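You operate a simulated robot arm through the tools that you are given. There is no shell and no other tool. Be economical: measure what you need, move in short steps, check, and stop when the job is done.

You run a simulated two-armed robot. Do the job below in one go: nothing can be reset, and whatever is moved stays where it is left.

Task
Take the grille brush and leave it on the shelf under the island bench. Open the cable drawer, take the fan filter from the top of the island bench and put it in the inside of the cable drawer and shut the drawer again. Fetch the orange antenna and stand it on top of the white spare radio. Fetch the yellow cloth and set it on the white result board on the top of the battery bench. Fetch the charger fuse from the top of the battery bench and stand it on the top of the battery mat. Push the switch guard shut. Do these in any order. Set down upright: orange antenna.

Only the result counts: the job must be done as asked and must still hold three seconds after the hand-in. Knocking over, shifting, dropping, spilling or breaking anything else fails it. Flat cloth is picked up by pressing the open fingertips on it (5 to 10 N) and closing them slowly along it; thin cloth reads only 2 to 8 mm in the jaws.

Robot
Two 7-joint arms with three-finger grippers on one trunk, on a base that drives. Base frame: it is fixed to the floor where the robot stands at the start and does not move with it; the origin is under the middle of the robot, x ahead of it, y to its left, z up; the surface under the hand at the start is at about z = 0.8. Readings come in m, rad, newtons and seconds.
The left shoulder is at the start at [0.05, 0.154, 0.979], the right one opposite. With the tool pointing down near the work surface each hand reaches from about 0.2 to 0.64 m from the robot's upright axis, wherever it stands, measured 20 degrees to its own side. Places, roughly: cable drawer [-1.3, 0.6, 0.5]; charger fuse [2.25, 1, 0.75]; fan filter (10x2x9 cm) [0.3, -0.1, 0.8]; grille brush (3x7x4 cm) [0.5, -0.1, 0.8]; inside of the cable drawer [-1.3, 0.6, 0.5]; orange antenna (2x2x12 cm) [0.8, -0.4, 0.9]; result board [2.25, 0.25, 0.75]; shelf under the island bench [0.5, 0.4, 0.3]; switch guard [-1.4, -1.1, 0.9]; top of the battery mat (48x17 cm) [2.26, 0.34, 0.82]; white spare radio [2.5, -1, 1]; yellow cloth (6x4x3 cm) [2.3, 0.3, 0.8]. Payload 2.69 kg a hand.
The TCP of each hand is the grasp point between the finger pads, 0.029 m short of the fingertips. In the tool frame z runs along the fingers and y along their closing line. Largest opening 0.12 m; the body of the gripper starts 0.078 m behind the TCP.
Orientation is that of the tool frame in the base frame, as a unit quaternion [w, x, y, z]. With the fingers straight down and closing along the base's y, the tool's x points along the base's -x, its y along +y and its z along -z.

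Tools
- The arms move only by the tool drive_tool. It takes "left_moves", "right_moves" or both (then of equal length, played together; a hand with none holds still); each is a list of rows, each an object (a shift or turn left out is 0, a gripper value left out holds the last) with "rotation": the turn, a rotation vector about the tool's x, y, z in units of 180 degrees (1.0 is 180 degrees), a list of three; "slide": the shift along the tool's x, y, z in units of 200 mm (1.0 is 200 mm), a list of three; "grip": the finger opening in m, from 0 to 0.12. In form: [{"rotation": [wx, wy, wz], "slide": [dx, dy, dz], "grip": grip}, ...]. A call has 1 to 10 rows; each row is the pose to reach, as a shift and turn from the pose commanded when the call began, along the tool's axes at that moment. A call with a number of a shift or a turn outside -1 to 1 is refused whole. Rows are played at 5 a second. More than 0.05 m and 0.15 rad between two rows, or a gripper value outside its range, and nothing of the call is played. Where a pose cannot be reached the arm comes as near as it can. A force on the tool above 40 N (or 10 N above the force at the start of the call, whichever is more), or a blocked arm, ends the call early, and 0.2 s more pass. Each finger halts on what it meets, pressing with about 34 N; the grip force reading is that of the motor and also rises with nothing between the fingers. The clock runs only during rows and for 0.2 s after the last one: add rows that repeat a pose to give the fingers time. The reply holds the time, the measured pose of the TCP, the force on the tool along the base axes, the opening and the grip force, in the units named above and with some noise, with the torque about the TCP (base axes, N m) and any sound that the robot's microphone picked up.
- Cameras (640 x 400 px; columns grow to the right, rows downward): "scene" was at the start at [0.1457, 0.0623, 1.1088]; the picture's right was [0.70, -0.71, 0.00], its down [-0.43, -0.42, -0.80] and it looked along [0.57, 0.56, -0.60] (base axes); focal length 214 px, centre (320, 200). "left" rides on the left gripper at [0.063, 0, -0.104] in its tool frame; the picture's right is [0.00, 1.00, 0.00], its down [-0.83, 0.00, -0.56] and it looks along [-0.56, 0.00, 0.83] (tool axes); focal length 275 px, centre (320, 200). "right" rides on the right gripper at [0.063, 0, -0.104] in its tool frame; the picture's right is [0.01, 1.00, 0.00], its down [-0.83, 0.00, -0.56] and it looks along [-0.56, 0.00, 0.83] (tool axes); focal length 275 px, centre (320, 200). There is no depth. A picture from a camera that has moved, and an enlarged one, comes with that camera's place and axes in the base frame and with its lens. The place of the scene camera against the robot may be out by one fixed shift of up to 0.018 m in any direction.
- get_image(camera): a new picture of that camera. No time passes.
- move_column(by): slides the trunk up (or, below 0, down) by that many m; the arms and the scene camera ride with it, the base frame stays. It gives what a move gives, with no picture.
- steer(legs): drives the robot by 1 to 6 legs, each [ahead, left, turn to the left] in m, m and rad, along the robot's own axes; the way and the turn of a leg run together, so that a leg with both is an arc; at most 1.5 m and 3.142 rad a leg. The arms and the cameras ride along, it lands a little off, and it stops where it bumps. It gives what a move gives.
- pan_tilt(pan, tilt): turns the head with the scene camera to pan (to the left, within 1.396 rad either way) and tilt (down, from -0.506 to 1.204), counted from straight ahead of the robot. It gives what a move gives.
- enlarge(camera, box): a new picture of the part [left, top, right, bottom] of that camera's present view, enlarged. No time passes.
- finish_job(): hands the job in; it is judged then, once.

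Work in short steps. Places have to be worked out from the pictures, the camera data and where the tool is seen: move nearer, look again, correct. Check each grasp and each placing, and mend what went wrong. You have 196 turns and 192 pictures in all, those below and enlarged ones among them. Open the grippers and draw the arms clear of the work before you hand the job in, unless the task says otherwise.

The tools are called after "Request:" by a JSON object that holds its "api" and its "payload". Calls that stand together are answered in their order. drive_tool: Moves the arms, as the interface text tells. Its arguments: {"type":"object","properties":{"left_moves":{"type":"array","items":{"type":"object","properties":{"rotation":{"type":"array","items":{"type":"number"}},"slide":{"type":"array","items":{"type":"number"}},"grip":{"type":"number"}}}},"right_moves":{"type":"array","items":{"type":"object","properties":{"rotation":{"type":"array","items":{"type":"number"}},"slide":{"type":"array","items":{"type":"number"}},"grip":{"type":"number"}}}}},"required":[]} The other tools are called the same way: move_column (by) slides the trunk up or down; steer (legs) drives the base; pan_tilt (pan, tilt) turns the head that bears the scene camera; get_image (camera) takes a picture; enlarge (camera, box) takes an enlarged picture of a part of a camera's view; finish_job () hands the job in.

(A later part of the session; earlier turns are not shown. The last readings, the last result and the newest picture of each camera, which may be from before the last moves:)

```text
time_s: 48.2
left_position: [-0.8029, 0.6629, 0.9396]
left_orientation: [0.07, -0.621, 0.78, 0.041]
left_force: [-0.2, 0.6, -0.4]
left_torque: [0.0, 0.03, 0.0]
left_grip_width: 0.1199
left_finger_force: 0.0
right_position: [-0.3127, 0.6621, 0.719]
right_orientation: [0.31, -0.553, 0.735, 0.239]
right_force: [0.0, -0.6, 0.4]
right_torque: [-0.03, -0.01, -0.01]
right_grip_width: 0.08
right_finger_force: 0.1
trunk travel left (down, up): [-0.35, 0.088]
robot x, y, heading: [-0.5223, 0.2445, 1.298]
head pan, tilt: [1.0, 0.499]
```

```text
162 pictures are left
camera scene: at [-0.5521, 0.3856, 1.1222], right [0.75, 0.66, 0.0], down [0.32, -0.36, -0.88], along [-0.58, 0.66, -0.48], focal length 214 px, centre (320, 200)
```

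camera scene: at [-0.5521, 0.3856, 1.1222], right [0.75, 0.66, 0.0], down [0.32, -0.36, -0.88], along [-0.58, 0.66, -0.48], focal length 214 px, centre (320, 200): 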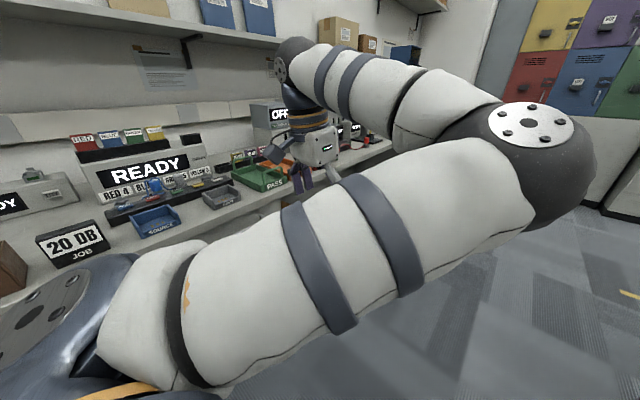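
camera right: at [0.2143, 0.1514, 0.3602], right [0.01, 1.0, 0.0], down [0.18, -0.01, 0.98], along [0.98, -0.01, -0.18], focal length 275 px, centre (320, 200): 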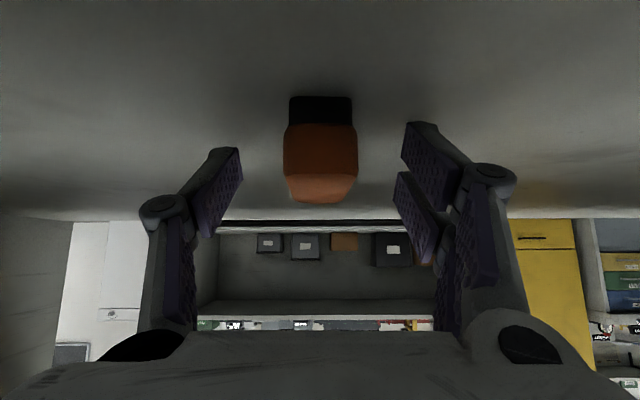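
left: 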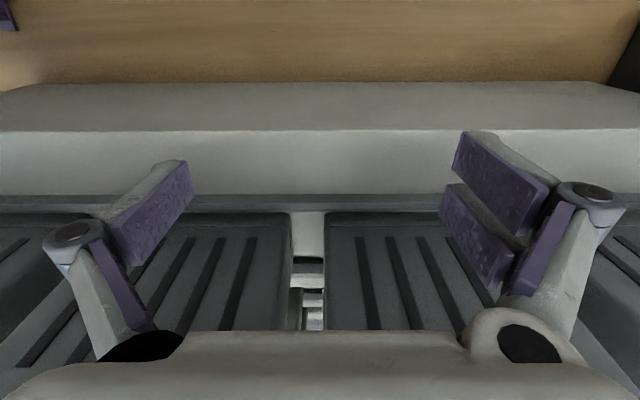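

I move a bit away from the rear bench and complete the turn to face it.

Request:
{"api": "steer", "payload": {"legs": [[0, -0.22, 0], [0, 0, 1.84]]}}

Request:
{"api": "pan_tilt", "payload": {"pan": 0.0, "tilt": 0.6}}

Request:
{"api": "get_image", "payload": {"camera": "scene"}}

```text
time_s: 55.0
left_position: [-0.6347, -0.2055, 0.9391]
left_orientation: [-0.009, 0.996, 0.028, -0.08]
left_force: [-0.3, -0.7, -0.6]
left_torque: [0.02, -0.02, 0.01]
left_grip_width: 0.12
left_finger_force: 0.1
right_position: [-0.7663, 0.2634, 0.7191]
right_orientation: [0.005, 0.92, 0.001, -0.391]
right_force: [0.3, -0.2, -0.9]
right_torque: [0.0, 0.01, 0.03]
right_grip_width: 0.0801
right_finger_force: 0.1
trunk travel left (down, up): [-0.35, 0.088]
robot x, y, heading: [-0.3081, 0.1814, -3.137]
head pan, tilt: [1.0, 0.499]
```

```text
time_s: 56.3
left_position: [-0.6346, -0.2068, 0.9386]
left_orientation: [-0.01, 0.996, 0.028, -0.081]
left_force: [0.4, 0.0, 0.6]
left_torque: [0.02, 0.03, -0.01]
left_grip_width: 0.1201
left_finger_force: 0.1
right_position: [-0.7662, 0.2654, 0.7189]
right_orientation: [0.004, 0.92, 0.0, -0.392]
right_force: [-0.1, -0.4, 0.6]
right_torque: [0.0, -0.01, 0.01]
right_grip_width: 0.0797
right_finger_force: 0.1
trunk travel left (down, up): [-0.35, 0.088]
robot x, y, heading: [-0.3049, 0.1826, -3.139]
head pan, tilt: [0.0, 0.6]
```

```text
161 pictures are left
camera scene: at [-0.4661, 0.1824, 1.1131], right [-0.01, 1.0, 0.0], down [0.56, 0.0, -0.83], along [-0.83, -0.01, -0.56], focal length 214 px, centre (320, 200)
```

scene: 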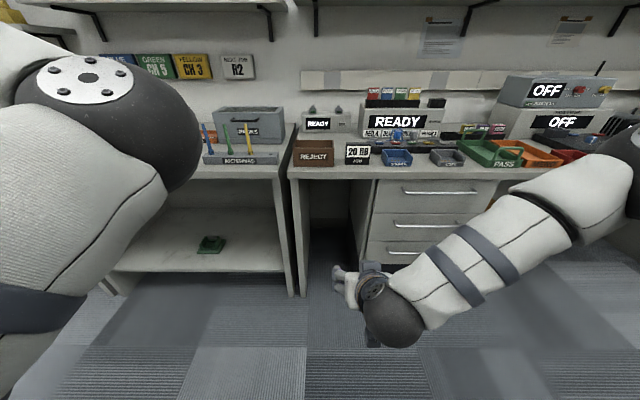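

Three drawers are visible; I enlarge to find labels and the right one.

Request:
{"api": "enlarge", "payload": {"camera": "scene", "box": [280, 130, 540, 290]}}

```text
2.46 times, centred on (410, 210) of scene
camera zoom: at [-0.4661, 0.1824, 1.1131], right [-0.01, 1.0, 0.0], down [0.56, 0.0, -0.83], along [-0.83, -0.01, -0.56], focal length 528 px, centre (98, 175)
```

zoom: 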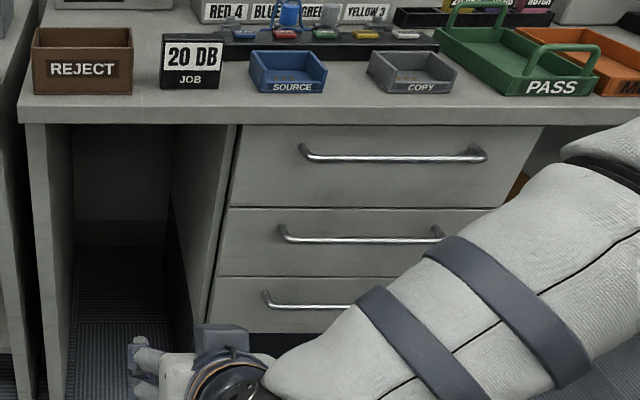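

No labels visible yet; the right arm hides part. I drive 0.4 m to the right so that the drawers are straight ahead, and look again.

Request:
{"api": "steer", "payload": {"legs": [[0, -0.4, 0]]}}

Request:
{"api": "pan_tilt", "payload": {"pan": 0.0, "tilt": 0.7}}

Request:
{"api": "get_image", "payload": {"camera": "scene"}}

```text
time_s: 59.9
left_position: [-0.6358, 0.1875, 0.9381]
left_orientation: [-0.009, 0.996, 0.031, -0.081]
left_force: [-0.2, 0.6, 0.3]
left_torque: [0.01, 0.02, 0.02]
left_grip_width: 0.1199
left_finger_force: 0.0
right_position: [-0.7707, 0.656, 0.7193]
right_orientation: [0.006, 0.92, 0.004, -0.392]
right_force: [0.0, 1.5, -0.2]
right_torque: [0.03, 0.02, -0.01]
right_grip_width: 0.0799
right_finger_force: 0.1
trunk travel left (down, up): [-0.35, 0.088]
robot x, y, heading: [-0.3126, 0.5774, -3.128]
head pan, tilt: [0.0, 0.6]
```

```text
time_s: 60.5
left_position: [-0.6363, 0.1871, 0.9397]
left_orientation: [-0.009, 0.996, 0.033, -0.082]
left_force: [0.0, -0.7, 0.8]
left_torque: [0.02, -0.01, 0.02]
left_grip_width: 0.1201
left_finger_force: 0.0
right_position: [-0.7707, 0.6572, 0.7189]
right_orientation: [0.006, 0.92, 0.004, -0.391]
right_force: [0.4, 0.5, 0.4]
right_torque: [-0.01, -0.03, -0.03]
right_grip_width: 0.08
right_finger_force: 0.0
trunk travel left (down, up): [-0.35, 0.088]
robot x, y, heading: [-0.3111, 0.5794, -3.133]
head pan, tilt: [0.0, 0.7]
```

```text
159 pictures are left
camera scene: at [-0.4664, 0.5763, 1.1045], right [-0.01, 1.0, 0.0], down [0.64, 0.01, -0.77], along [-0.77, -0.01, -0.64], focal length 214 px, centre (320, 200)
```

scene: 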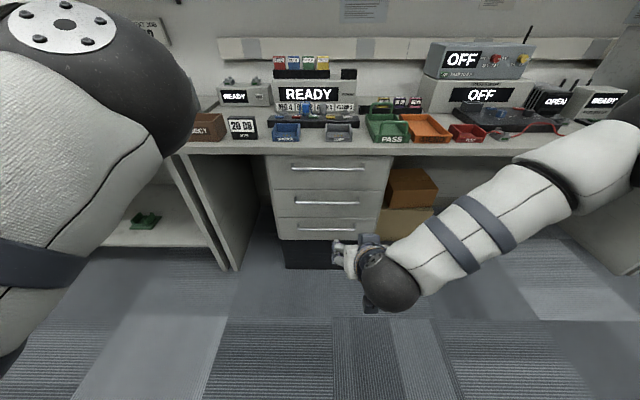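

Request:
{"api": "enlarge", "payload": {"camera": "scene", "box": [240, 130, 440, 255]}}

Request:
{"api": "get_image", "payload": {"camera": "right"}}

```text
3.20 times, centred on (340, 192) of scene
camera zoom: at [-0.4664, 0.5763, 1.1045], right [-0.01, 1.0, 0.0], down [0.64, 0.01, -0.77], along [-0.77, -0.01, -0.64], focal length 686 px, centre (256, 224)
```

zoom: 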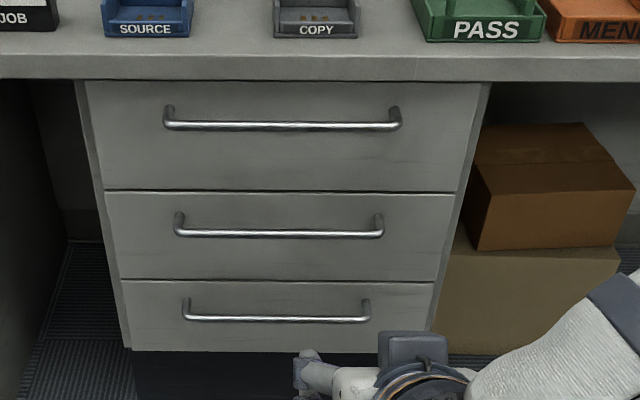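

```text
157 pictures are left
camera right: at [-0.652, 0.658, 0.7463], right [0.01, -1.0, 0.0], down [-0.18, 0.0, 0.98], along [-0.98, -0.01, -0.18], focal length 275 px, centre (320, 200)
```

right: 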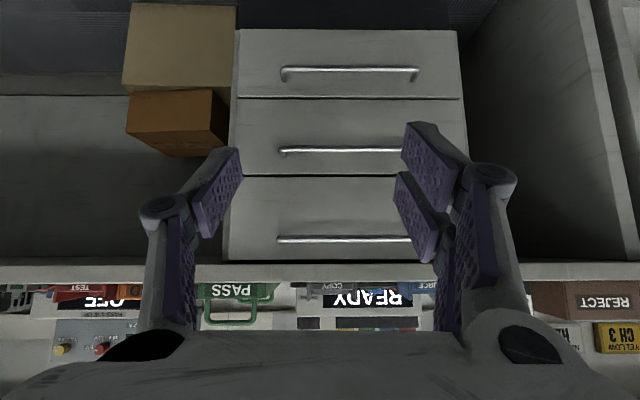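

By triangulation, the handles are at x ≈ −1.075, z ≈ 0.73/0.586/0.448, y 0.49–0.72. The middle drawer (z 0.48–0.62) matches the given 0.5. I turn the right hand level and point it at the handle.

Request:
{"api": "drive_tool", "payload": {"right_moves": [{"rotation": [0, -0.041, 0], "grip": 0.06}, {"rotation": [0, -0.082, 0]}, {"rotation": [0, -0.123, 0]}, {"rotation": [0, -0.164, 0]}, {"rotation": [0, -0.205, 0]}, {"rotation": [0, -0.243, 0]}, {"rotation": [0, -0.243, 0]}]}}

Request:
{"api": "move_column", "payload": {"by": -0.15}}

Request:
{"api": "drive_tool", "payload": {"right_moves": [{"rotation": [0, 0, 0.045]}, {"rotation": [0, 0, 0.09]}, {"rotation": [0, 0, 0.135]}, {"rotation": [0, 0, 0.18]}, {"rotation": [0, 0, 0.225]}, {"rotation": [0, 0, 0.27]}, {"rotation": [0, 0, 0.315]}, {"rotation": [0, 0, 0.36]}, {"rotation": [0, 0, 0.405]}, {"rotation": [0, 0, 0.45]}]}}

```text
time_s: 62.1
left_position: [-0.6353, 0.1864, 0.9389]
left_orientation: [-0.009, 0.996, 0.032, -0.082]
left_force: [0.1, -0.3, 0.9]
left_torque: [0.02, -0.02, -0.01]
left_grip_width: 0.1197
left_finger_force: 0.1
right_position: [-0.7717, 0.6566, 0.721]
right_orientation: [-0.007, -0.707, 0.0, 0.707]
right_force: [-0.1, 0.3, -0.5]
right_torque: [0.0, 0.0, 0.01]
right_grip_width: 0.0598
right_finger_force: 0.1
trunk travel left (down, up): [-0.35, 0.088]
robot x, y, heading: [-0.3082, 0.5776, -3.13]
head pan, tilt: [0.0, 0.7]
```

```text
time_s: 63.9
left_position: [-0.6342, 0.1872, 0.7892]
left_orientation: [-0.008, 0.996, 0.033, -0.082]
left_force: [0.2, 0.3, -0.1]
left_torque: [0.02, -0.02, 0.01]
left_grip_width: 0.1201
left_finger_force: 0.2
right_position: [-0.7436, 0.6569, 0.5047]
right_orientation: [0.005, 0.77, 0.001, -0.639]
right_force: [0.6, -0.6, -0.3]
right_torque: [0.0, -0.01, -0.01]
right_grip_width: 0.06
right_finger_force: 0.0
trunk travel left (down, up): [-0.2, 0.238]
robot x, y, heading: [-0.3117, 0.5776, -3.134]
head pan, tilt: [0.0, 0.7]
```

```text
time_s: 66.1
left_position: [-0.6355, 0.1863, 0.7883]
left_orientation: [-0.008, 0.996, 0.033, -0.08]
left_force: [-0.2, 0.2, -0.6]
left_torque: [-0.01, 0.02, -0.04]
left_grip_width: 0.1201
left_finger_force: 0.0
right_position: [-0.8376, 0.6434, 0.7538]
right_orientation: [0.373, 0.631, -0.505, -0.456]
right_force: [-0.2, 0.4, 1.0]
right_torque: [0.03, 0.02, 0.01]
right_grip_width: 0.06
right_finger_force: 0.0
right hand out of reach, approached as far as the arm can: row 1, 2, 3, 4, 5, 6, 7, 8, 9, 10
trunk travel left (down, up): [-0.2, 0.238]
robot x, y, heading: [-0.3123, 0.5802, -3.129]
head pan, tilt: [0.0, 0.7]
```

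The hand got near the wanted attitude but higher up; lower trunk suits this better. I lower the trunk further and look.

Request:
{"api": "move_column", "payload": {"by": -0.17}}

Request:
{"api": "get_image", "payload": {"camera": "right"}}

Request:
{"api": "get_image", "payload": {"camera": "scene"}}

```text
time_s: 68.0
left_position: [-0.6343, 0.1868, 0.6186]
left_orientation: [-0.009, 0.996, 0.032, -0.082]
left_force: [0.3, 0.1, 0.3]
left_torque: [-0.01, 0.04, 0.01]
left_grip_width: 0.1198
left_finger_force: 0.1
right_position: [-0.8295, 0.6415, 0.574]
right_orientation: [0.367, 0.637, -0.509, -0.448]
right_force: [0.1, -0.5, -0.3]
right_torque: [0.0, -0.01, 0.01]
right_grip_width: 0.0597
right_finger_force: 0.1
trunk travel left (down, up): [-0.03, 0.408]
robot x, y, heading: [-0.3104, 0.5775, -3.13]
head pan, tilt: [0.0, 0.7]
```

```text
156 pictures are left
camera right: at [-0.7258, 0.581, 0.5955], right [-0.32, -0.22, 0.92], down [0.46, 0.82, 0.35], along [-0.83, 0.53, -0.16], focal length 275 px, centre (320, 200)
```

right: 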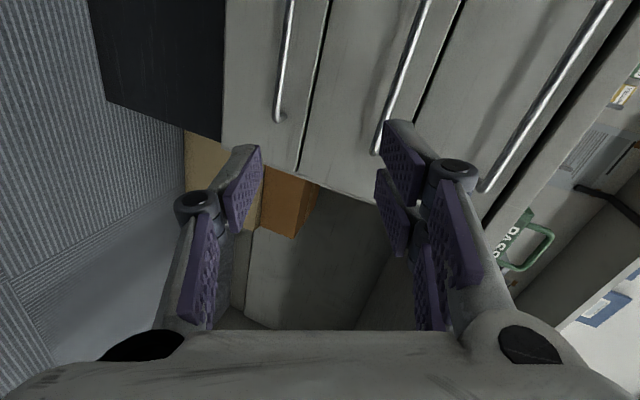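

```text
155 pictures are left
camera scene: at [-0.5688, 0.575, 0.7624], right [-0.01, 1.0, 0.0], down [0.64, 0.01, -0.77], along [-0.76, -0.01, -0.64], focal length 214 px, centre (320, 200)
```

scene: 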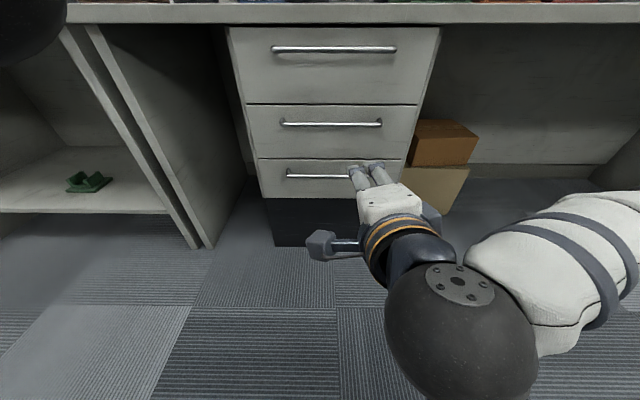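

The hand is in front of the middle drawer, about 23° off level. I correct the attitude and the height to the middle handle.

Request:
{"api": "drive_tool", "payload": {"right_moves": [{"slide": [0.03, 0.025, -0.007], "rotation": [-0.0354, -0.005, 0.0223]}, {"slide": [0.06, 0.05, -0.014], "rotation": [-0.0708, -0.01, 0.0446]}, {"slide": [0.086, 0.077, -0.02], "rotation": [-0.1061, -0.015, 0.0669]}, {"slide": [0.086, 0.077, -0.02], "rotation": [-0.1061, -0.015, 0.0669]}]}}

Request:
{"api": "get_image", "payload": {"camera": "right"}}

Request:
{"api": "get_image", "payload": {"camera": "scene"}}

```text
time_s: 69.0
left_position: [-0.6356, 0.1858, 0.6186]
left_orientation: [-0.009, 0.996, 0.033, -0.081]
left_force: [0.0, 0.2, 0.7]
left_torque: [-0.03, 0.0, 0.01]
left_grip_width: 0.12
left_finger_force: 0.0
right_position: [-0.8326, 0.6656, 0.7293]
right_orientation: [0.498, 0.503, -0.499, -0.499]
right_force: [-0.6, -0.2, -0.8]
right_torque: [0.03, 0.0, -0.03]
right_grip_width: 0.0601
right_finger_force: 0.0
right hand out of reach, approached as far as the arm can: row 1, 2, 3, 4
trunk travel left (down, up): [-0.03, 0.408]
robot x, y, heading: [-0.3134, 0.5748, -3.126]
head pan, tilt: [0.0, 0.7]
```

```text
154 pictures are left
camera right: at [-0.7285, 0.6036, 0.7287], right [-0.01, -0.01, 1.0], down [0.55, 0.83, 0.01], along [-0.83, 0.55, 0.0], focal length 275 px, centre (320, 200)
```

right: 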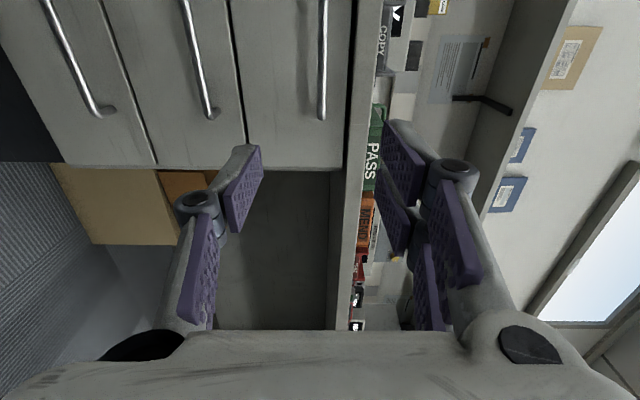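

```text
153 pictures are left
camera scene: at [-0.569, 0.575, 0.7623], right [-0.01, 1.0, 0.0], down [0.64, 0.01, -0.76], along [-0.76, -0.01, -0.64], focal length 214 px, centre (320, 200)
```

scene: 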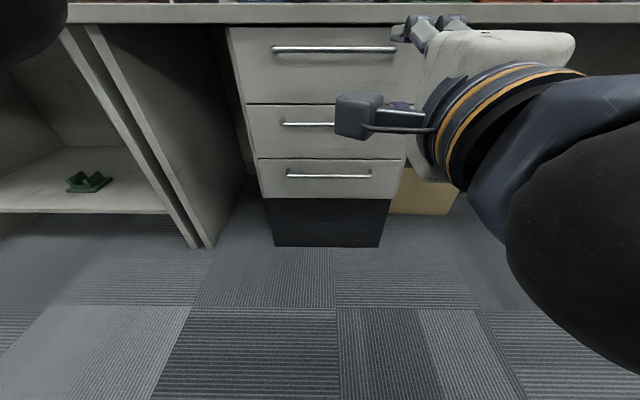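

The attitude is right but the arm is too folded to get down there. I extend it further forward (still short of the drawer fronts), keeping the height command.

Request:
{"api": "drive_tool", "payload": {"right_moves": [{"slide": [0, 0, 0.2]}, {"slide": [0, 0, 0.4]}, {"slide": [0, 0, 0.5]}, {"slide": [0, 0, 0.5]}]}}

```text
time_s: 70.0
left_position: [-0.6357, 0.1853, 0.6189]
left_orientation: [-0.009, 0.996, 0.032, -0.08]
left_force: [-0.9, 1.0, 0.4]
left_torque: [0.03, -0.01, 0.0]
left_grip_width: 0.1199
left_finger_force: 0.1
right_position: [-0.9342, 0.668, 0.7442]
right_orientation: [0.497, 0.504, -0.5, -0.499]
right_force: [-0.3, 0.3, 0.0]
right_torque: [0.01, 0.02, -0.02]
right_grip_width: 0.0604
right_finger_force: 0.1
right hand out of reach, approached as far as the arm can: row 1, 2, 3, 4
trunk travel left (down, up): [-0.03, 0.408]
robot x, y, heading: [-0.3123, 0.5781, -3.127]
head pan, tilt: [0.0, 0.7]
```

I try going straight down from here to test reach.

Request:
{"api": "drive_tool", "payload": {"right_moves": [{"slide": [0.1, -0.2, 0]}, {"slide": [0.2, -0.4, 0]}, {"slide": [0.2, -0.6, 0]}, {"slide": [0.2, -0.77, 0]}, {"slide": [0.2, -0.77, 0]}]}}

Request:
{"api": "get_image", "payload": {"camera": "scene"}}

```text
time_s: 71.2
left_position: [-0.6345, 0.1867, 0.6189]
left_orientation: [-0.009, 0.996, 0.032, -0.081]
left_force: [-0.1, 0.6, 0.8]
left_torque: [-0.03, 0.0, 0.02]
left_grip_width: 0.1199
left_finger_force: 0.1
right_position: [-0.9264, 0.6489, 0.7317]
right_orientation: [0.489, 0.515, -0.504, -0.492]
right_force: [-1.1, -0.3, 0.8]
right_torque: [0.01, 0.01, 0.01]
right_grip_width: 0.06
right_finger_force: 0.1
right hand out of reach, approached as far as the arm can: row 1, 2, 3, 4, 5
trunk travel left (down, up): [-0.03, 0.408]
robot x, y, heading: [-0.3126, 0.5776, -3.128]
head pan, tilt: [0.0, 0.7]
```

```text
152 pictures are left
camera scene: at [-0.569, 0.575, 0.7623], right [-0.01, 1.0, 0.0], down [0.64, 0.01, -0.76], along [-0.76, -0.01, -0.64], focal length 214 px, centre (320, 200)
```

scene: 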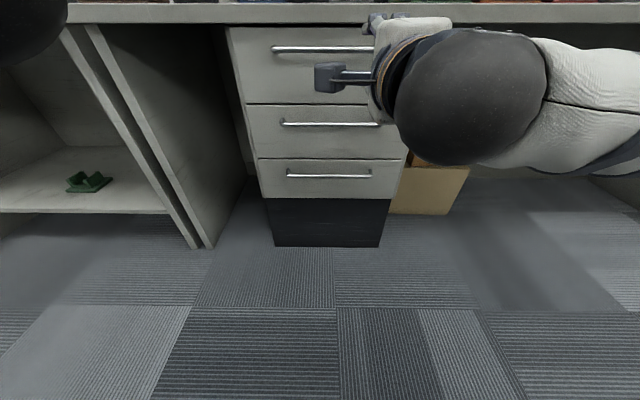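

This roll direction is limited by the wrist. I try the opposite roll (180° about the finger axis).

Request:
{"api": "drive_tool", "payload": {"right_moves": [{"rotation": [0, 0, -0.045]}, {"rotation": [0, 0, -0.09]}, {"rotation": [0, 0, -0.135]}, {"rotation": [0, 0, -0.18]}, {"rotation": [0, 0, -0.225]}, {"rotation": [0, 0, -0.27]}, {"rotation": [0, 0, -0.315]}, {"rotation": [0, 0, -0.36]}, {"rotation": [0, 0, -0.405]}, {"rotation": [0, 0, -0.45]}]}}

Request:
{"api": "drive_tool", "payload": {"right_moves": [{"rotation": [0, 0, -0.045]}, {"rotation": [0, 0, -0.09]}, {"rotation": [0, 0, -0.135]}, {"rotation": [0, 0, -0.18]}, {"rotation": [0, 0, -0.225]}, {"rotation": [0, 0, -0.27]}, {"rotation": [0, 0, -0.315]}, {"rotation": [0, 0, -0.36]}, {"rotation": [0, 0, -0.405]}, {"rotation": [0, 0, -0.45]}]}}

```text
time_s: 73.4
left_position: [-0.6355, 0.1858, 0.6191]
left_orientation: [-0.009, 0.996, 0.032, -0.082]
left_force: [-0.3, 0.0, -0.4]
left_torque: [0.01, -0.02, -0.02]
left_grip_width: 0.1199
left_finger_force: 0.1
right_position: [-0.9307, 0.6513, 0.7311]
right_orientation: [-0.055, -0.705, 0.054, 0.706]
right_force: [0.0, 0.2, -0.2]
right_torque: [0.01, 0.0, -0.02]
right_grip_width: 0.0601
right_finger_force: 0.1
trunk travel left (down, up): [-0.03, 0.408]
robot x, y, heading: [-0.3135, 0.5762, -3.13]
head pan, tilt: [0.0, 0.7]
```

```text
time_s: 75.6
left_position: [-0.6353, 0.1863, 0.6177]
left_orientation: [-0.01, 0.996, 0.032, -0.082]
left_force: [0.6, -0.7, 0.6]
left_torque: [-0.01, -0.02, -0.01]
left_grip_width: 0.12
left_finger_force: 0.1
right_position: [-0.9312, 0.6495, 0.7311]
right_orientation: [0.417, -0.57, -0.417, 0.572]
right_force: [-0.5, -0.1, 0.2]
right_torque: [0.01, 0.02, -0.03]
right_grip_width: 0.06
right_finger_force: 0.1
trunk travel left (down, up): [-0.03, 0.408]
robot x, y, heading: [-0.3092, 0.579, -3.132]
head pan, tilt: [0.0, 0.7]
```

This roll works. I finish the last 18° of roll, then lower to the middle handle height.

Request:
{"api": "drive_tool", "payload": {"right_moves": [{"rotation": [0, 0, -0.045]}, {"rotation": [0, 0, -0.099]}, {"rotation": [0, 0, -0.099]}]}}

Request:
{"api": "drive_tool", "payload": {"right_moves": [{"slide": [0, 0.18, 0]}, {"slide": [-0.05, 0.36, 0]}, {"slide": [-0.1, 0.54, 0]}, {"slide": [-0.15, 0.72, 0]}, {"slide": [-0.15, 0.72, 0]}]}}

Request:
{"api": "get_image", "payload": {"camera": "right"}}

Request:
{"api": "get_image", "payload": {"camera": "scene"}}

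```text
refused: row 2 steps farther than a row can; nothing moved
```

```text
time_s: 76.8
left_position: [-0.6345, 0.1853, 0.6181]
left_orientation: [-0.009, 0.996, 0.032, -0.081]
left_force: [-0.9, -0.1, 0.5]
left_torque: [0.02, 0.01, 0.0]
left_grip_width: 0.1199
left_finger_force: 0.0
right_position: [-0.9341, 0.576, 0.603]
right_orientation: [0.417, -0.571, -0.415, 0.573]
right_force: [-0.6, -0.1, -0.7]
right_torque: [-0.01, -0.01, 0.0]
right_grip_width: 0.06
right_finger_force: 0.1
trunk travel left (down, up): [-0.03, 0.408]
robot x, y, heading: [-0.3109, 0.5771, -3.13]
head pan, tilt: [0.0, 0.7]
```

```text
151 pictures are left
camera right: at [-0.8291, 0.636, 0.5836], right [0.0, -0.3, -0.95], down [0.56, -0.79, 0.25], along [-0.83, -0.53, 0.17], focal length 275 px, centre (320, 200)
```

right: 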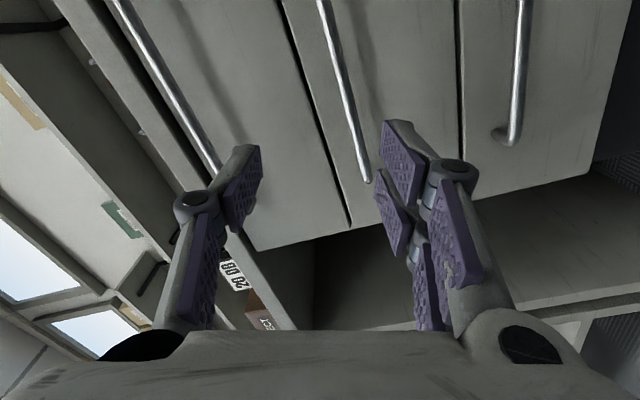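

```text
150 pictures are left
camera scene: at [-0.569, 0.575, 0.7623], right [-0.01, 1.0, 0.0], down [0.64, 0.01, -0.76], along [-0.76, -0.01, -0.64], focal length 214 px, centre (320, 200)
```

scene: 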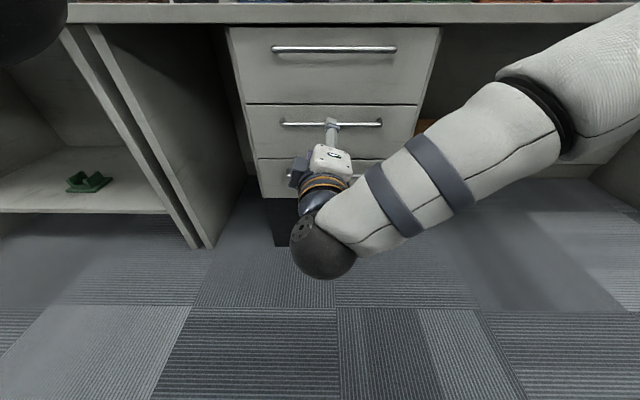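

Reachable. I finish the roll with smaller steps, then look.

Request:
{"api": "drive_tool", "payload": {"right_moves": [{"rotation": [0, 0, -0.045]}, {"rotation": [0, 0, -0.09]}, {"rotation": [0, 0, -0.099]}]}}

Request:
{"api": "drive_tool", "payload": {"right_moves": [{"slide": [0.1, 0.04, 0]}, {"slide": [0.15, 0.085, 0]}, {"slide": [0.15, 0.085, 0]}]}}

Request:
{"api": "get_image", "payload": {"camera": "right"}}

```text
time_s: 77.6
left_position: [-0.6351, 0.1858, 0.6189]
left_orientation: [-0.01, 0.996, 0.032, -0.081]
left_force: [-0.2, -0.2, 0.2]
left_torque: [0.02, 0.0, 0.03]
left_grip_width: 0.12
left_finger_force: 0.0
right_position: [-0.9319, 0.5762, 0.6024]
right_orientation: [0.501, -0.499, -0.5, 0.5]
right_force: [-0.1, -0.4, 0.0]
right_torque: [0.0, -0.03, -0.05]
right_grip_width: 0.0601
right_finger_force: 0.0
trunk travel left (down, up): [-0.03, 0.408]
robot x, y, heading: [-0.3122, 0.5778, -3.129]
head pan, tilt: [0.0, 0.7]
```

```text
time_s: 78.4
left_position: [-0.6358, 0.1857, 0.6176]
left_orientation: [-0.009, 0.996, 0.032, -0.082]
left_force: [-0.1, 0.1, -0.3]
left_torque: [0.04, 0.05, 0.02]
left_grip_width: 0.1198
left_finger_force: 0.2
right_position: [-0.9314, 0.6091, 0.5865]
right_orientation: [0.501, -0.499, -0.5, 0.5]
right_force: [-0.4, -0.9, -0.6]
right_torque: [-0.03, 0.01, 0.0]
right_grip_width: 0.0599
right_finger_force: 0.0
trunk travel left (down, up): [-0.03, 0.408]
robot x, y, heading: [-0.3108, 0.5753, -3.13]
head pan, tilt: [0.0, 0.7]
```

```text
149 pictures are left
camera right: at [-0.8277, 0.6711, 0.5857], right [0.0, 0.0, -1.0], down [0.56, -0.83, 0.0], along [-0.83, -0.56, 0.0], focal length 275 px, centre (320, 200)
```

right: 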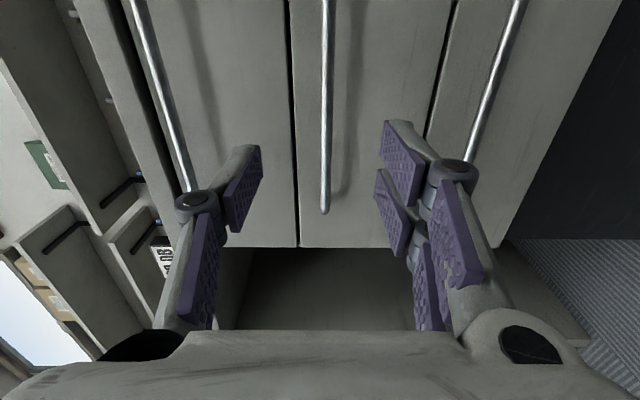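

The middle bar lies nearly centred between the fingers. I advance to the bar and close on it.

Request:
{"api": "drive_tool", "payload": {"right_moves": [{"slide": [0, 0.02, 0.16]}, {"slide": [0, 0.03, 0.32]}, {"slide": [0, 0.03, 0.48]}, {"slide": [0, 0.03, 0.64]}, {"slide": [0, 0.03, 0.64], "grip": 0.0}, {"slide": [0, 0.03, 0.64], "grip": 0.0}, {"slide": [0, 0.03, 0.64], "grip": 0.0}]}}

Request:
{"api": "get_image", "payload": {"camera": "right"}}

```text
time_s: 80.0
left_position: [-0.6355, 0.1869, 0.6187]
left_orientation: [-0.01, 0.996, 0.032, -0.081]
left_force: [-0.6, 0.5, -0.2]
left_torque: [0.02, -0.01, 0.03]
left_grip_width: 0.1199
left_finger_force: 0.1
right_position: [-1.0614, 0.6093, 0.5786]
right_orientation: [0.501, -0.499, -0.499, 0.5]
right_force: [0.3, 0.3, -0.4]
right_torque: [-0.03, -0.02, 0.06]
right_grip_width: 0.0
right_finger_force: 28.9
trunk travel left (down, up): [-0.03, 0.408]
robot x, y, heading: [-0.3111, 0.5761, -3.128]
head pan, tilt: [0.0, 0.7]
```

```text
148 pictures are left
camera right: at [-0.9573, 0.6723, 0.5788], right [0.0, 0.0, -1.0], down [0.56, -0.83, 0.0], along [-0.83, -0.56, 0.0], focal length 275 px, centre (320, 200)
```

right: 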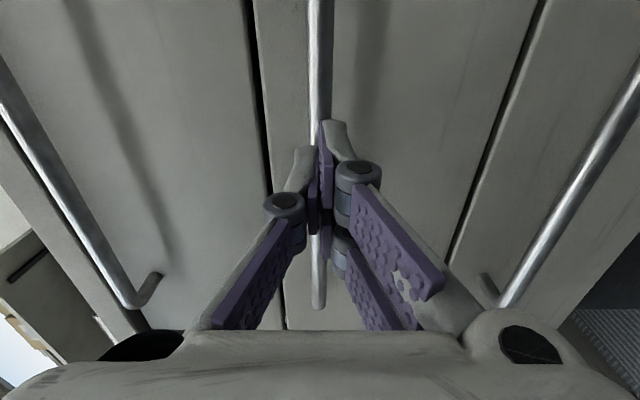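

The fingers closed just short of the bar; the new view puts it at x ≈ −1.095. I reopen, advance 26 mm and close again.

Request:
{"api": "drive_tool", "payload": {"right_moves": [{"grip": 0.05}, {"grip": 0.05}, {"slide": [0, 0, 0.065]}, {"slide": [0, 0, 0.13]}, {"slide": [0, 0, 0.13], "grip": 0.0}, {"slide": [0, 0, 0.13], "grip": 0.0}, {"slide": [0, 0, 0.13], "grip": 0.0}]}}

Request:
{"api": "get_image", "payload": {"camera": "right"}}

```text
time_s: 81.6
left_position: [-0.6359, 0.1856, 0.618]
left_orientation: [-0.009, 0.996, 0.033, -0.081]
left_force: [0.1, -0.7, -0.1]
left_torque: [0.03, -0.01, 0.0]
left_grip_width: 0.1202
left_finger_force: 0.1
right_position: [-1.0871, 0.6084, 0.5789]
right_orientation: [0.5, -0.5, -0.499, 0.501]
right_force: [0.2, 0.0, -0.1]
right_torque: [0.0, 0.03, -0.13]
right_grip_width: 0.0108
right_finger_force: 37.9
trunk travel left (down, up): [-0.03, 0.408]
robot x, y, heading: [-0.3085, 0.5751, -3.128]
head pan, tilt: [0.0, 0.7]
```

```text
147 pictures are left
camera right: at [-0.9819, 0.6711, 0.579], right [0.0, 0.0, -1.0], down [0.56, -0.83, 0.0], along [-0.83, -0.56, 0.0], focal length 275 px, centre (320, 200)
```

right: 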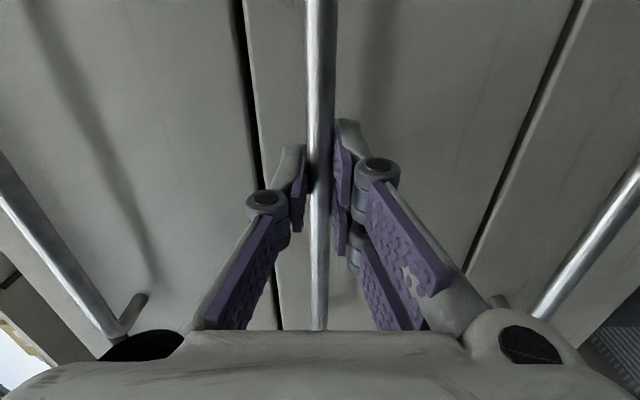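

The bar is gripped (11 mm). I pull the drawer by driving the base back.

Request:
{"api": "steer", "payload": {"legs": [[-0.2, 0, 0]]}}

Request:
{"api": "get_image", "payload": {"camera": "scene"}}

```text
time_s: 83.2
left_position: [-0.4324, 0.1873, 0.6188]
left_orientation: [-0.009, 0.996, 0.033, -0.081]
left_force: [-0.3, -0.2, 0.3]
left_torque: [0.04, 0.0, 0.01]
left_grip_width: 0.12
left_finger_force: 0.1
right_position: [-0.8838, 0.6086, 0.5782]
right_orientation: [-0.499, 0.498, 0.502, -0.501]
right_force: [0.3, -14.7, 0.1]
right_torque: [-0.12, 0.01, 0.73]
right_grip_width: 0.0108
right_finger_force: 37.7
trunk travel left (down, up): [-0.03, 0.408]
robot x, y, heading: [-0.1102, 0.578, -3.129]
head pan, tilt: [0.0, 0.7]
```

```text
146 pictures are left
camera scene: at [-0.3668, 0.5767, 0.7623], right [-0.01, 1.0, 0.0], down [0.64, 0.01, -0.76], along [-0.76, -0.01, -0.64], focal length 214 px, centre (320, 200)
```

scene: 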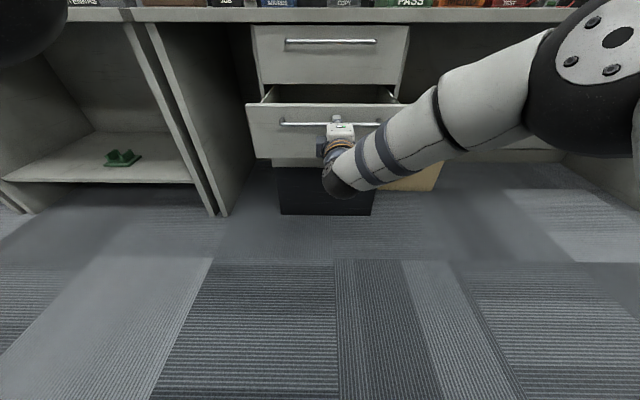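

The drawer opens. I pull another 10 cm with the arm and then release.

Request:
{"api": "drive_tool", "payload": {"right_moves": [{"slide": [0, 0, -0.12]}, {"slide": [0, 0, -0.24]}, {"slide": [0, 0, -0.36]}, {"slide": [0, 0, -0.48]}, {"slide": [0, 0, -0.48]}]}}

Request:
{"api": "drive_tool", "payload": {"right_moves": [{"grip": 0.04}, {"grip": 0.05}, {"slide": [0, 0, -0.15]}, {"slide": [0, 0, -0.35]}]}}

Request:
{"api": "get_image", "payload": {"camera": "scene"}}

```text
time_s: 84.4
left_position: [-0.4331, 0.188, 0.6181]
left_orientation: [-0.009, 0.996, 0.032, -0.081]
left_force: [-0.2, 0.9, 0.1]
left_torque: [0.01, -0.01, 0.04]
left_grip_width: 0.12
left_finger_force: 0.1
right_position: [-0.7869, 0.6087, 0.5803]
right_orientation: [-0.498, 0.499, 0.503, -0.5]
right_force: [1.0, -11.3, -11.0]
right_torque: [-0.12, -0.12, 0.3]
right_grip_width: 0.0113
right_finger_force: 37.9
trunk travel left (down, up): [-0.03, 0.408]
robot x, y, heading: [-0.1084, 0.5809, -3.127]
head pan, tilt: [0.0, 0.7]
```

```text
time_s: 85.4
left_position: [-0.4316, 0.1884, 0.6194]
left_orientation: [-0.01, 0.996, 0.034, -0.082]
left_force: [-0.7, -0.5, 0.0]
left_torque: [-0.02, 0.02, 0.01]
left_grip_width: 0.12
left_finger_force: 0.1
right_position: [-0.7179, 0.6083, 0.5821]
right_orientation: [0.499, -0.498, -0.501, 0.502]
right_force: [0.7, 0.4, -0.6]
right_torque: [-0.01, 0.0, 0.01]
right_grip_width: 0.0502
right_finger_force: 0.2
trunk travel left (down, up): [-0.03, 0.408]
robot x, y, heading: [-0.1098, 0.5752, -3.124]
head pan, tilt: [0.0, 0.7]
```

```text
145 pictures are left
camera scene: at [-0.3668, 0.5773, 0.7623], right [-0.01, 1.0, 0.0], down [0.64, 0.01, -0.76], along [-0.76, -0.01, -0.64], focal length 214 px, centre (320, 200)
```

scene: 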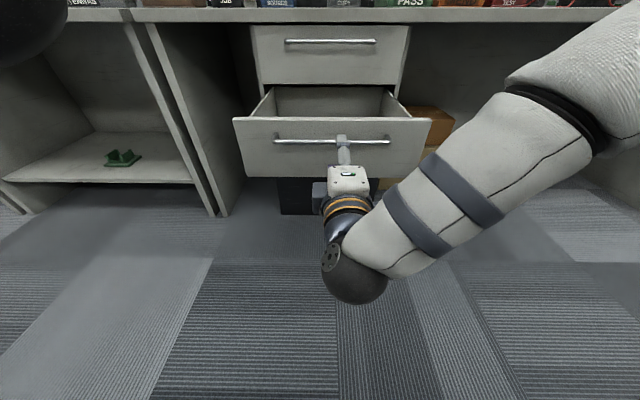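

The drawer is open about 0.3 m. I raise the trunk, and turn the right hand to point down with a sideways yaw, suitable for gripping the upright filter.

Request:
{"api": "move_column", "payload": {"by": 0.32}}

Request:
{"api": "drive_tool", "payload": {"right_moves": [{"rotation": [-0.045, 0, 0]}, {"rotation": [-0.09, 0, 0]}, {"rotation": [-0.135, 0, 0]}, {"rotation": [-0.18, 0, 0], "slide": [0, 0, -0.1]}, {"rotation": [-0.225, 0, 0], "slide": [0, 0, -0.2]}, {"rotation": [-0.27, 0, 0], "slide": [0, 0, -0.3]}, {"rotation": [-0.315, 0, 0], "slide": [0, 0, -0.4]}, {"rotation": [-0.36, 0, 0], "slide": [0, 0, -0.5]}, {"rotation": [-0.405, 0, 0], "slide": [0, 0, -0.6]}, {"rotation": [-0.45, 0, 0], "slide": [0, 0, -0.7]}]}}

Request:
{"api": "get_image", "payload": {"camera": "scene"}}

```text
time_s: 88.6
left_position: [-0.4329, 0.1874, 0.9385]
left_orientation: [-0.01, 0.996, 0.035, -0.08]
left_force: [-0.2, 0.5, 0.4]
left_torque: [-0.03, -0.02, 0.01]
left_grip_width: 0.1199
left_finger_force: 0.0
right_position: [-0.7182, 0.6098, 0.8987]
right_orientation: [0.499, -0.499, -0.501, 0.501]
right_force: [0.1, 0.5, 0.2]
right_torque: [0.0, 0.02, 0.0]
right_grip_width: 0.05
right_finger_force: 0.0
trunk travel left (down, up): [-0.35, 0.088]
robot x, y, heading: [-0.1091, 0.5793, -3.125]
head pan, tilt: [0.0, 0.7]
```

```text
time_s: 90.8
left_position: [-0.4327, 0.1868, 0.9385]
left_orientation: [-0.01, 0.996, 0.034, -0.081]
left_force: [-0.3, 0.4, -0.1]
left_torque: [0.01, -0.01, 0.01]
left_grip_width: 0.1203
left_finger_force: 0.0
right_position: [-0.5737, 0.6093, 0.8977]
right_orientation: [-0.055, 0.703, 0.707, -0.056]
right_force: [-0.1, 0.5, -0.6]
right_torque: [-0.02, 0.01, 0.02]
right_grip_width: 0.05
right_finger_force: 0.1
trunk travel left (down, up): [-0.35, 0.088]
robot x, y, heading: [-0.1079, 0.5817, -3.127]
head pan, tilt: [0.0, 0.7]
```

```text
144 pictures are left
camera scene: at [-0.2643, 0.5788, 1.1045], right [-0.01, 1.0, 0.0], down [0.64, 0.01, -0.76], along [-0.76, -0.01, -0.64], focal length 214 px, centre (320, 200)
```

scene: 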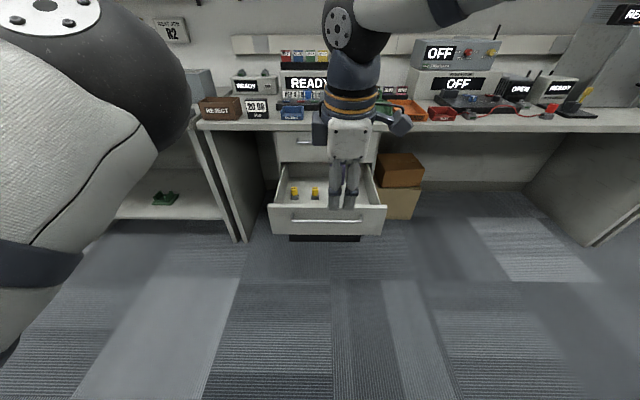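

I see yellow items in the left of the drawer; I'll have to put the filter beside them. I finish the pitch, then drive over and turn to face the island at the filter.

Request:
{"api": "drive_tool", "payload": {"right_moves": [{"rotation": [-0.045, 0, 0]}, {"rotation": [-0.05, 0, 0]}]}}

Request:
{"api": "enlarge", "payload": {"camera": "scene", "box": [250, 150, 410, 250]}}

Request:
{"api": "steer", "payload": {"legs": [[0, 0.7, 0], [0.28, 0, 0], [0, 0, 3.127]]}}

Request:
{"api": "pan_tilt", "payload": {"pan": 0.0, "tilt": 0.6}}

Request:
{"api": "get_image", "payload": {"camera": "scene"}}

```text
time_s: 91.4
left_position: [-0.4323, 0.1875, 0.9396]
left_orientation: [-0.01, 0.996, 0.035, -0.081]
left_force: [-0.2, -0.3, 0.1]
left_torque: [-0.03, 0.02, -0.01]
left_grip_width: 0.1203
left_finger_force: 0.0
right_position: [-0.5758, 0.6098, 0.898]
right_orientation: [0.0, 0.705, 0.709, 0.0]
right_force: [0.1, -0.5, 0.2]
right_torque: [0.0, -0.03, 0.0]
right_grip_width: 0.0499
right_finger_force: 0.1
trunk travel left (down, up): [-0.35, 0.088]
robot x, y, heading: [-0.1073, 0.5812, -3.129]
head pan, tilt: [0.0, 0.7]
```

```text
4.00 times, centred on (330, 200) of scene
camera zoom: at [-0.2641, 0.5788, 1.1045], right [-0.01, 1.0, 0.0], down [0.64, 0.01, -0.77], along [-0.77, -0.01, -0.64], focal length 858 px, centre (280, 200)
```

zoom: 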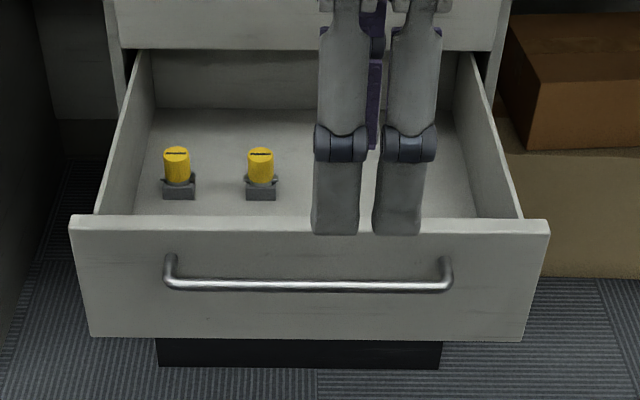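

```text
time_s: 106.2
left_position: [-0.0683, 0.2678, 0.9384]
left_orientation: [0.081, -0.042, 0.996, -0.009]
left_force: [0.3, 0.7, -0.6]
left_torque: [-0.04, -0.02, 0.0]
left_grip_width: 0.1199
left_finger_force: 0.2
right_position: [0.0824, -0.1516, 0.8981]
right_orientation: [-0.001, 0.714, -0.7, 0.001]
right_force: [0.3, 1.1, 0.0]
right_torque: [0.03, 0.0, -0.01]
right_grip_width: 0.0499
right_finger_force: 0.0
trunk travel left (down, up): [-0.35, 0.088]
robot x, y, heading: [-0.3845, -0.1301, 0.031]
head pan, tilt: [0.0, 0.7]
```

```text
time_s: 106.9
left_position: [-0.0684, 0.2686, 0.9387]
left_orientation: [0.081, -0.043, 0.996, -0.009]
left_force: [0.4, 0.0, 0.0]
left_torque: [0.0, 0.02, -0.01]
left_grip_width: 0.1202
left_finger_force: 0.1
right_position: [0.0836, -0.1531, 0.8987]
right_orientation: [-0.001, 0.714, -0.701, 0.001]
right_force: [0.1, 0.4, -1.0]
right_torque: [-0.03, -0.04, 0.01]
right_grip_width: 0.0499
right_finger_force: 0.0
trunk travel left (down, up): [-0.35, 0.088]
robot x, y, heading: [-0.3851, -0.1303, 0.026]
head pan, tilt: [0.0, 0.6]
```

```text
142 pictures are left
camera scene: at [-0.2128, -0.1236, 1.1131], right [0.03, -1.0, 0.0], down [-0.56, -0.02, -0.82], along [0.82, 0.02, -0.57], focal length 214 px, centre (320, 200)
```

scene: 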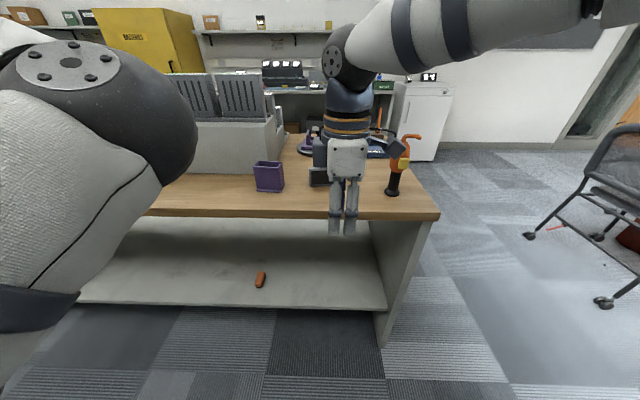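

I raise the right hand above the filter's height and drive up to the bench.

Request:
{"api": "drive_tool", "payload": {"right_moves": [{"slide": [0, 0, -0.2]}, {"slide": [0, 0, -0.4]}, {"slide": [0, 0, -0.6], "grip": 0.08}]}}

Request:
{"api": "steer", "payload": {"legs": [[0.22, 0, -0.026]]}}

Request:
{"api": "get_image", "payload": {"camera": "right"}}

Request:
{"api": "get_image", "payload": {"camera": "scene"}}

```text
time_s: 107.7
left_position: [-0.0694, 0.2682, 0.9385]
left_orientation: [0.082, -0.042, 0.996, -0.01]
left_force: [0.4, -0.6, -0.5]
left_torque: [0.03, -0.01, 0.0]
left_grip_width: 0.12
left_finger_force: 0.1
right_position: [0.0826, -0.1527, 1.018]
right_orientation: [-0.001, 0.714, -0.7, 0.002]
right_force: [0.6, -0.3, -0.7]
right_torque: [-0.02, 0.01, 0.01]
right_grip_width: 0.08
right_finger_force: 0.1
trunk travel left (down, up): [-0.35, 0.088]
robot x, y, heading: [-0.3836, -0.1313, 0.03]
head pan, tilt: [0.0, 0.6]
```

```text
time_s: 109.4
left_position: [0.1597, 0.2627, 0.9374]
left_orientation: [0.081, -0.031, 0.996, -0.01]
left_force: [-0.2, 0.1, 0.2]
left_torque: [0.0, -0.01, -0.02]
left_grip_width: 0.1201
left_finger_force: 0.1
right_position: [0.2988, -0.1616, 1.0173]
right_orientation: [0.0, -0.705, 0.709, 0.0]
right_force: [-0.2, 0.5, -1.0]
right_torque: [0.0, 0.03, 0.0]
right_grip_width: 0.0802
right_finger_force: 0.1
trunk travel left (down, up): [-0.35, 0.088]
robot x, y, heading: [-0.1657, -0.1254, 0.001]
head pan, tilt: [0.0, 0.6]
```

```text
141 pictures are left
camera right: at [0.2997, -0.2245, 1.122], right [-1.0, 0.0, 0.0], down [0.0, 0.83, 0.56], along [0.0, 0.56, -0.83], focal length 275 px, centre (320, 200)
```

right: 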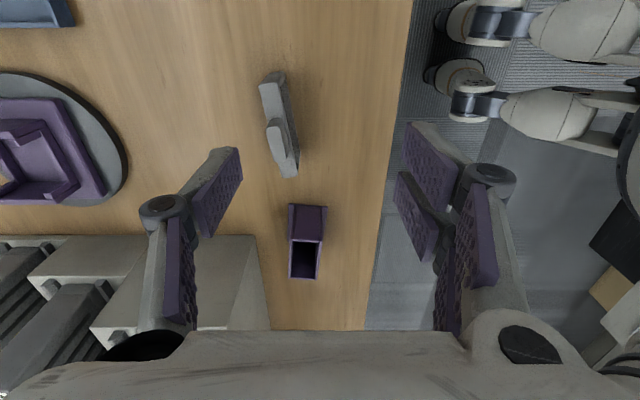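

```text
140 pictures are left
camera scene: at [0.0045, -0.1242, 1.113], right [0.0, -1.0, 0.0], down [-0.57, 0.0, -0.82], along [0.82, 0.0, -0.57], focal length 214 px, centre (320, 200)
```

scene: 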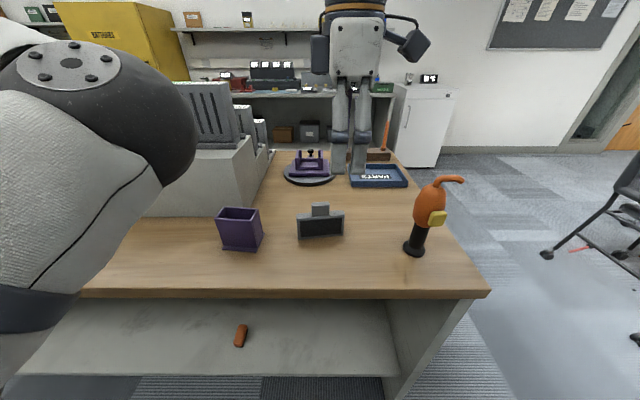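

The filter stands at about (0.337, −0.134), turned ~4°. I move above it, yaw slightly, and check from closer.

Request:
{"api": "drive_tool", "payload": {"right_moves": [{"slide": [-0.07, -0.1, 0.1], "rotation": [0, 0, -0.025], "grip": 0.07}, {"slide": [-0.138, -0.19, 0.25], "rotation": [0, 0, -0.025]}, {"slide": [-0.138, -0.19, 0.4], "rotation": [0, 0, -0.025]}]}}

Request:
{"api": "get_image", "payload": {"camera": "right"}}

Request:
{"api": "get_image", "payload": {"camera": "scene"}}

```text
time_s: 110.2
left_position: [0.1576, 0.2634, 0.9388]
left_orientation: [0.08, -0.031, 0.996, -0.011]
left_force: [0.7, -0.3, -0.3]
left_torque: [0.0, 0.01, 0.0]
left_grip_width: 0.1199
left_finger_force: 0.0
right_position: [0.3381, -0.1313, 0.9392]
right_orientation: [0.0, 0.732, -0.681, 0.0]
right_force: [-0.6, 0.2, 0.6]
right_torque: [0.03, 0.01, 0.02]
right_grip_width: 0.07
right_finger_force: 0.0
trunk travel left (down, up): [-0.35, 0.088]
robot x, y, heading: [-0.1712, -0.126, 0.004]
head pan, tilt: [0.0, 0.6]
```

```text
139 pictures are left
camera right: at [0.3428, -0.1943, 1.043], right [-1.0, -0.08, 0.0], down [-0.06, 0.83, 0.56], along [-0.04, 0.55, -0.83], focal length 275 px, centre (320, 200)
```

right: 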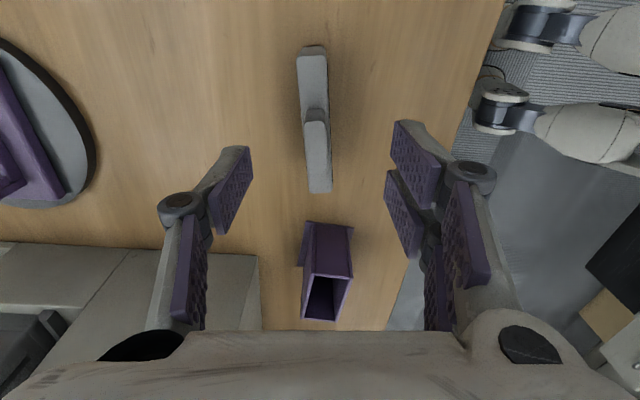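

```text
138 pictures are left
camera scene: at [0.0038, -0.1244, 1.1131], right [0.0, -1.0, 0.0], down [-0.56, 0.0, -0.83], along [0.83, 0.0, -0.56], focal length 214 px, centre (320, 200)
```

scene: 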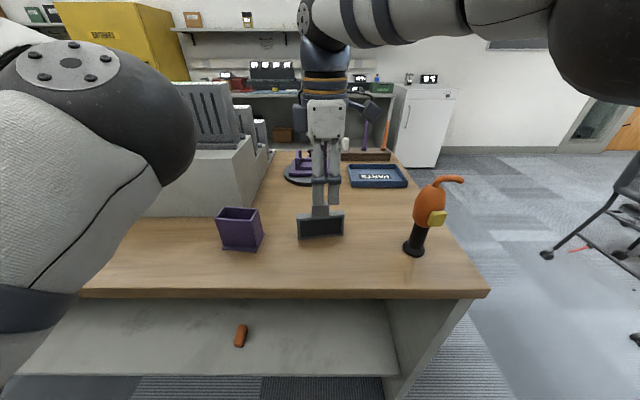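

Aligned well. I lower to z ≈ 0.845 and close on the filter.

Request:
{"api": "drive_tool", "payload": {"right_moves": [{"slide": [0.012, -0.015, 0.16]}, {"slide": [0.012, -0.015, 0.32]}, {"slide": [0.012, -0.015, 0.47]}, {"slide": [0.012, -0.015, 0.47], "grip": 0.0}, {"slide": [0.012, -0.015, 0.47], "grip": 0.0}, {"slide": [0.012, -0.015, 0.47], "grip": 0.0}]}}

Request:
{"api": "get_image", "payload": {"camera": "right"}}

```text
time_s: 111.6
left_position: [0.1571, 0.2631, 0.9381]
left_orientation: [0.081, -0.031, 0.996, -0.011]
left_force: [0.0, -0.1, 0.4]
left_torque: [-0.02, 0.0, 0.03]
left_grip_width: 0.1201
left_finger_force: 0.1
right_position: [0.3406, -0.1361, 0.8465]
right_orientation: [0.0, 0.733, -0.68, 0.0]
right_force: [0.6, -1.2, -0.4]
right_torque: [-0.04, 0.03, 0.03]
right_grip_width: 0.0185
right_finger_force: 34.0
trunk travel left (down, up): [-0.35, 0.088]
robot x, y, heading: [-0.171, -0.1284, 0.002]
head pan, tilt: [0.0, 0.6]
```

```text
137 pictures are left
camera right: at [0.3451, -0.1985, 0.9496], right [-1.0, -0.08, 0.0], down [-0.06, 0.83, 0.56], along [-0.04, 0.55, -0.83], focal length 275 px, centre (320, 200)
```

right: 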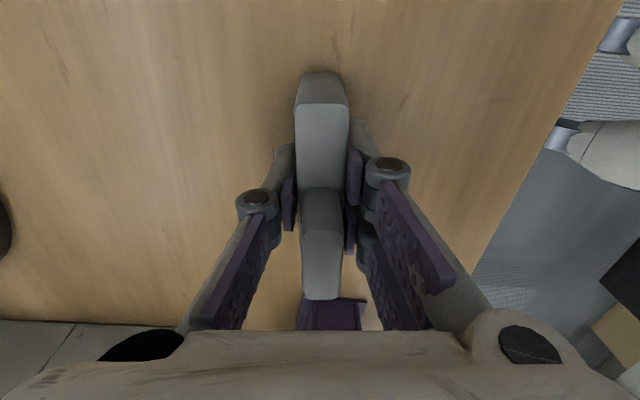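

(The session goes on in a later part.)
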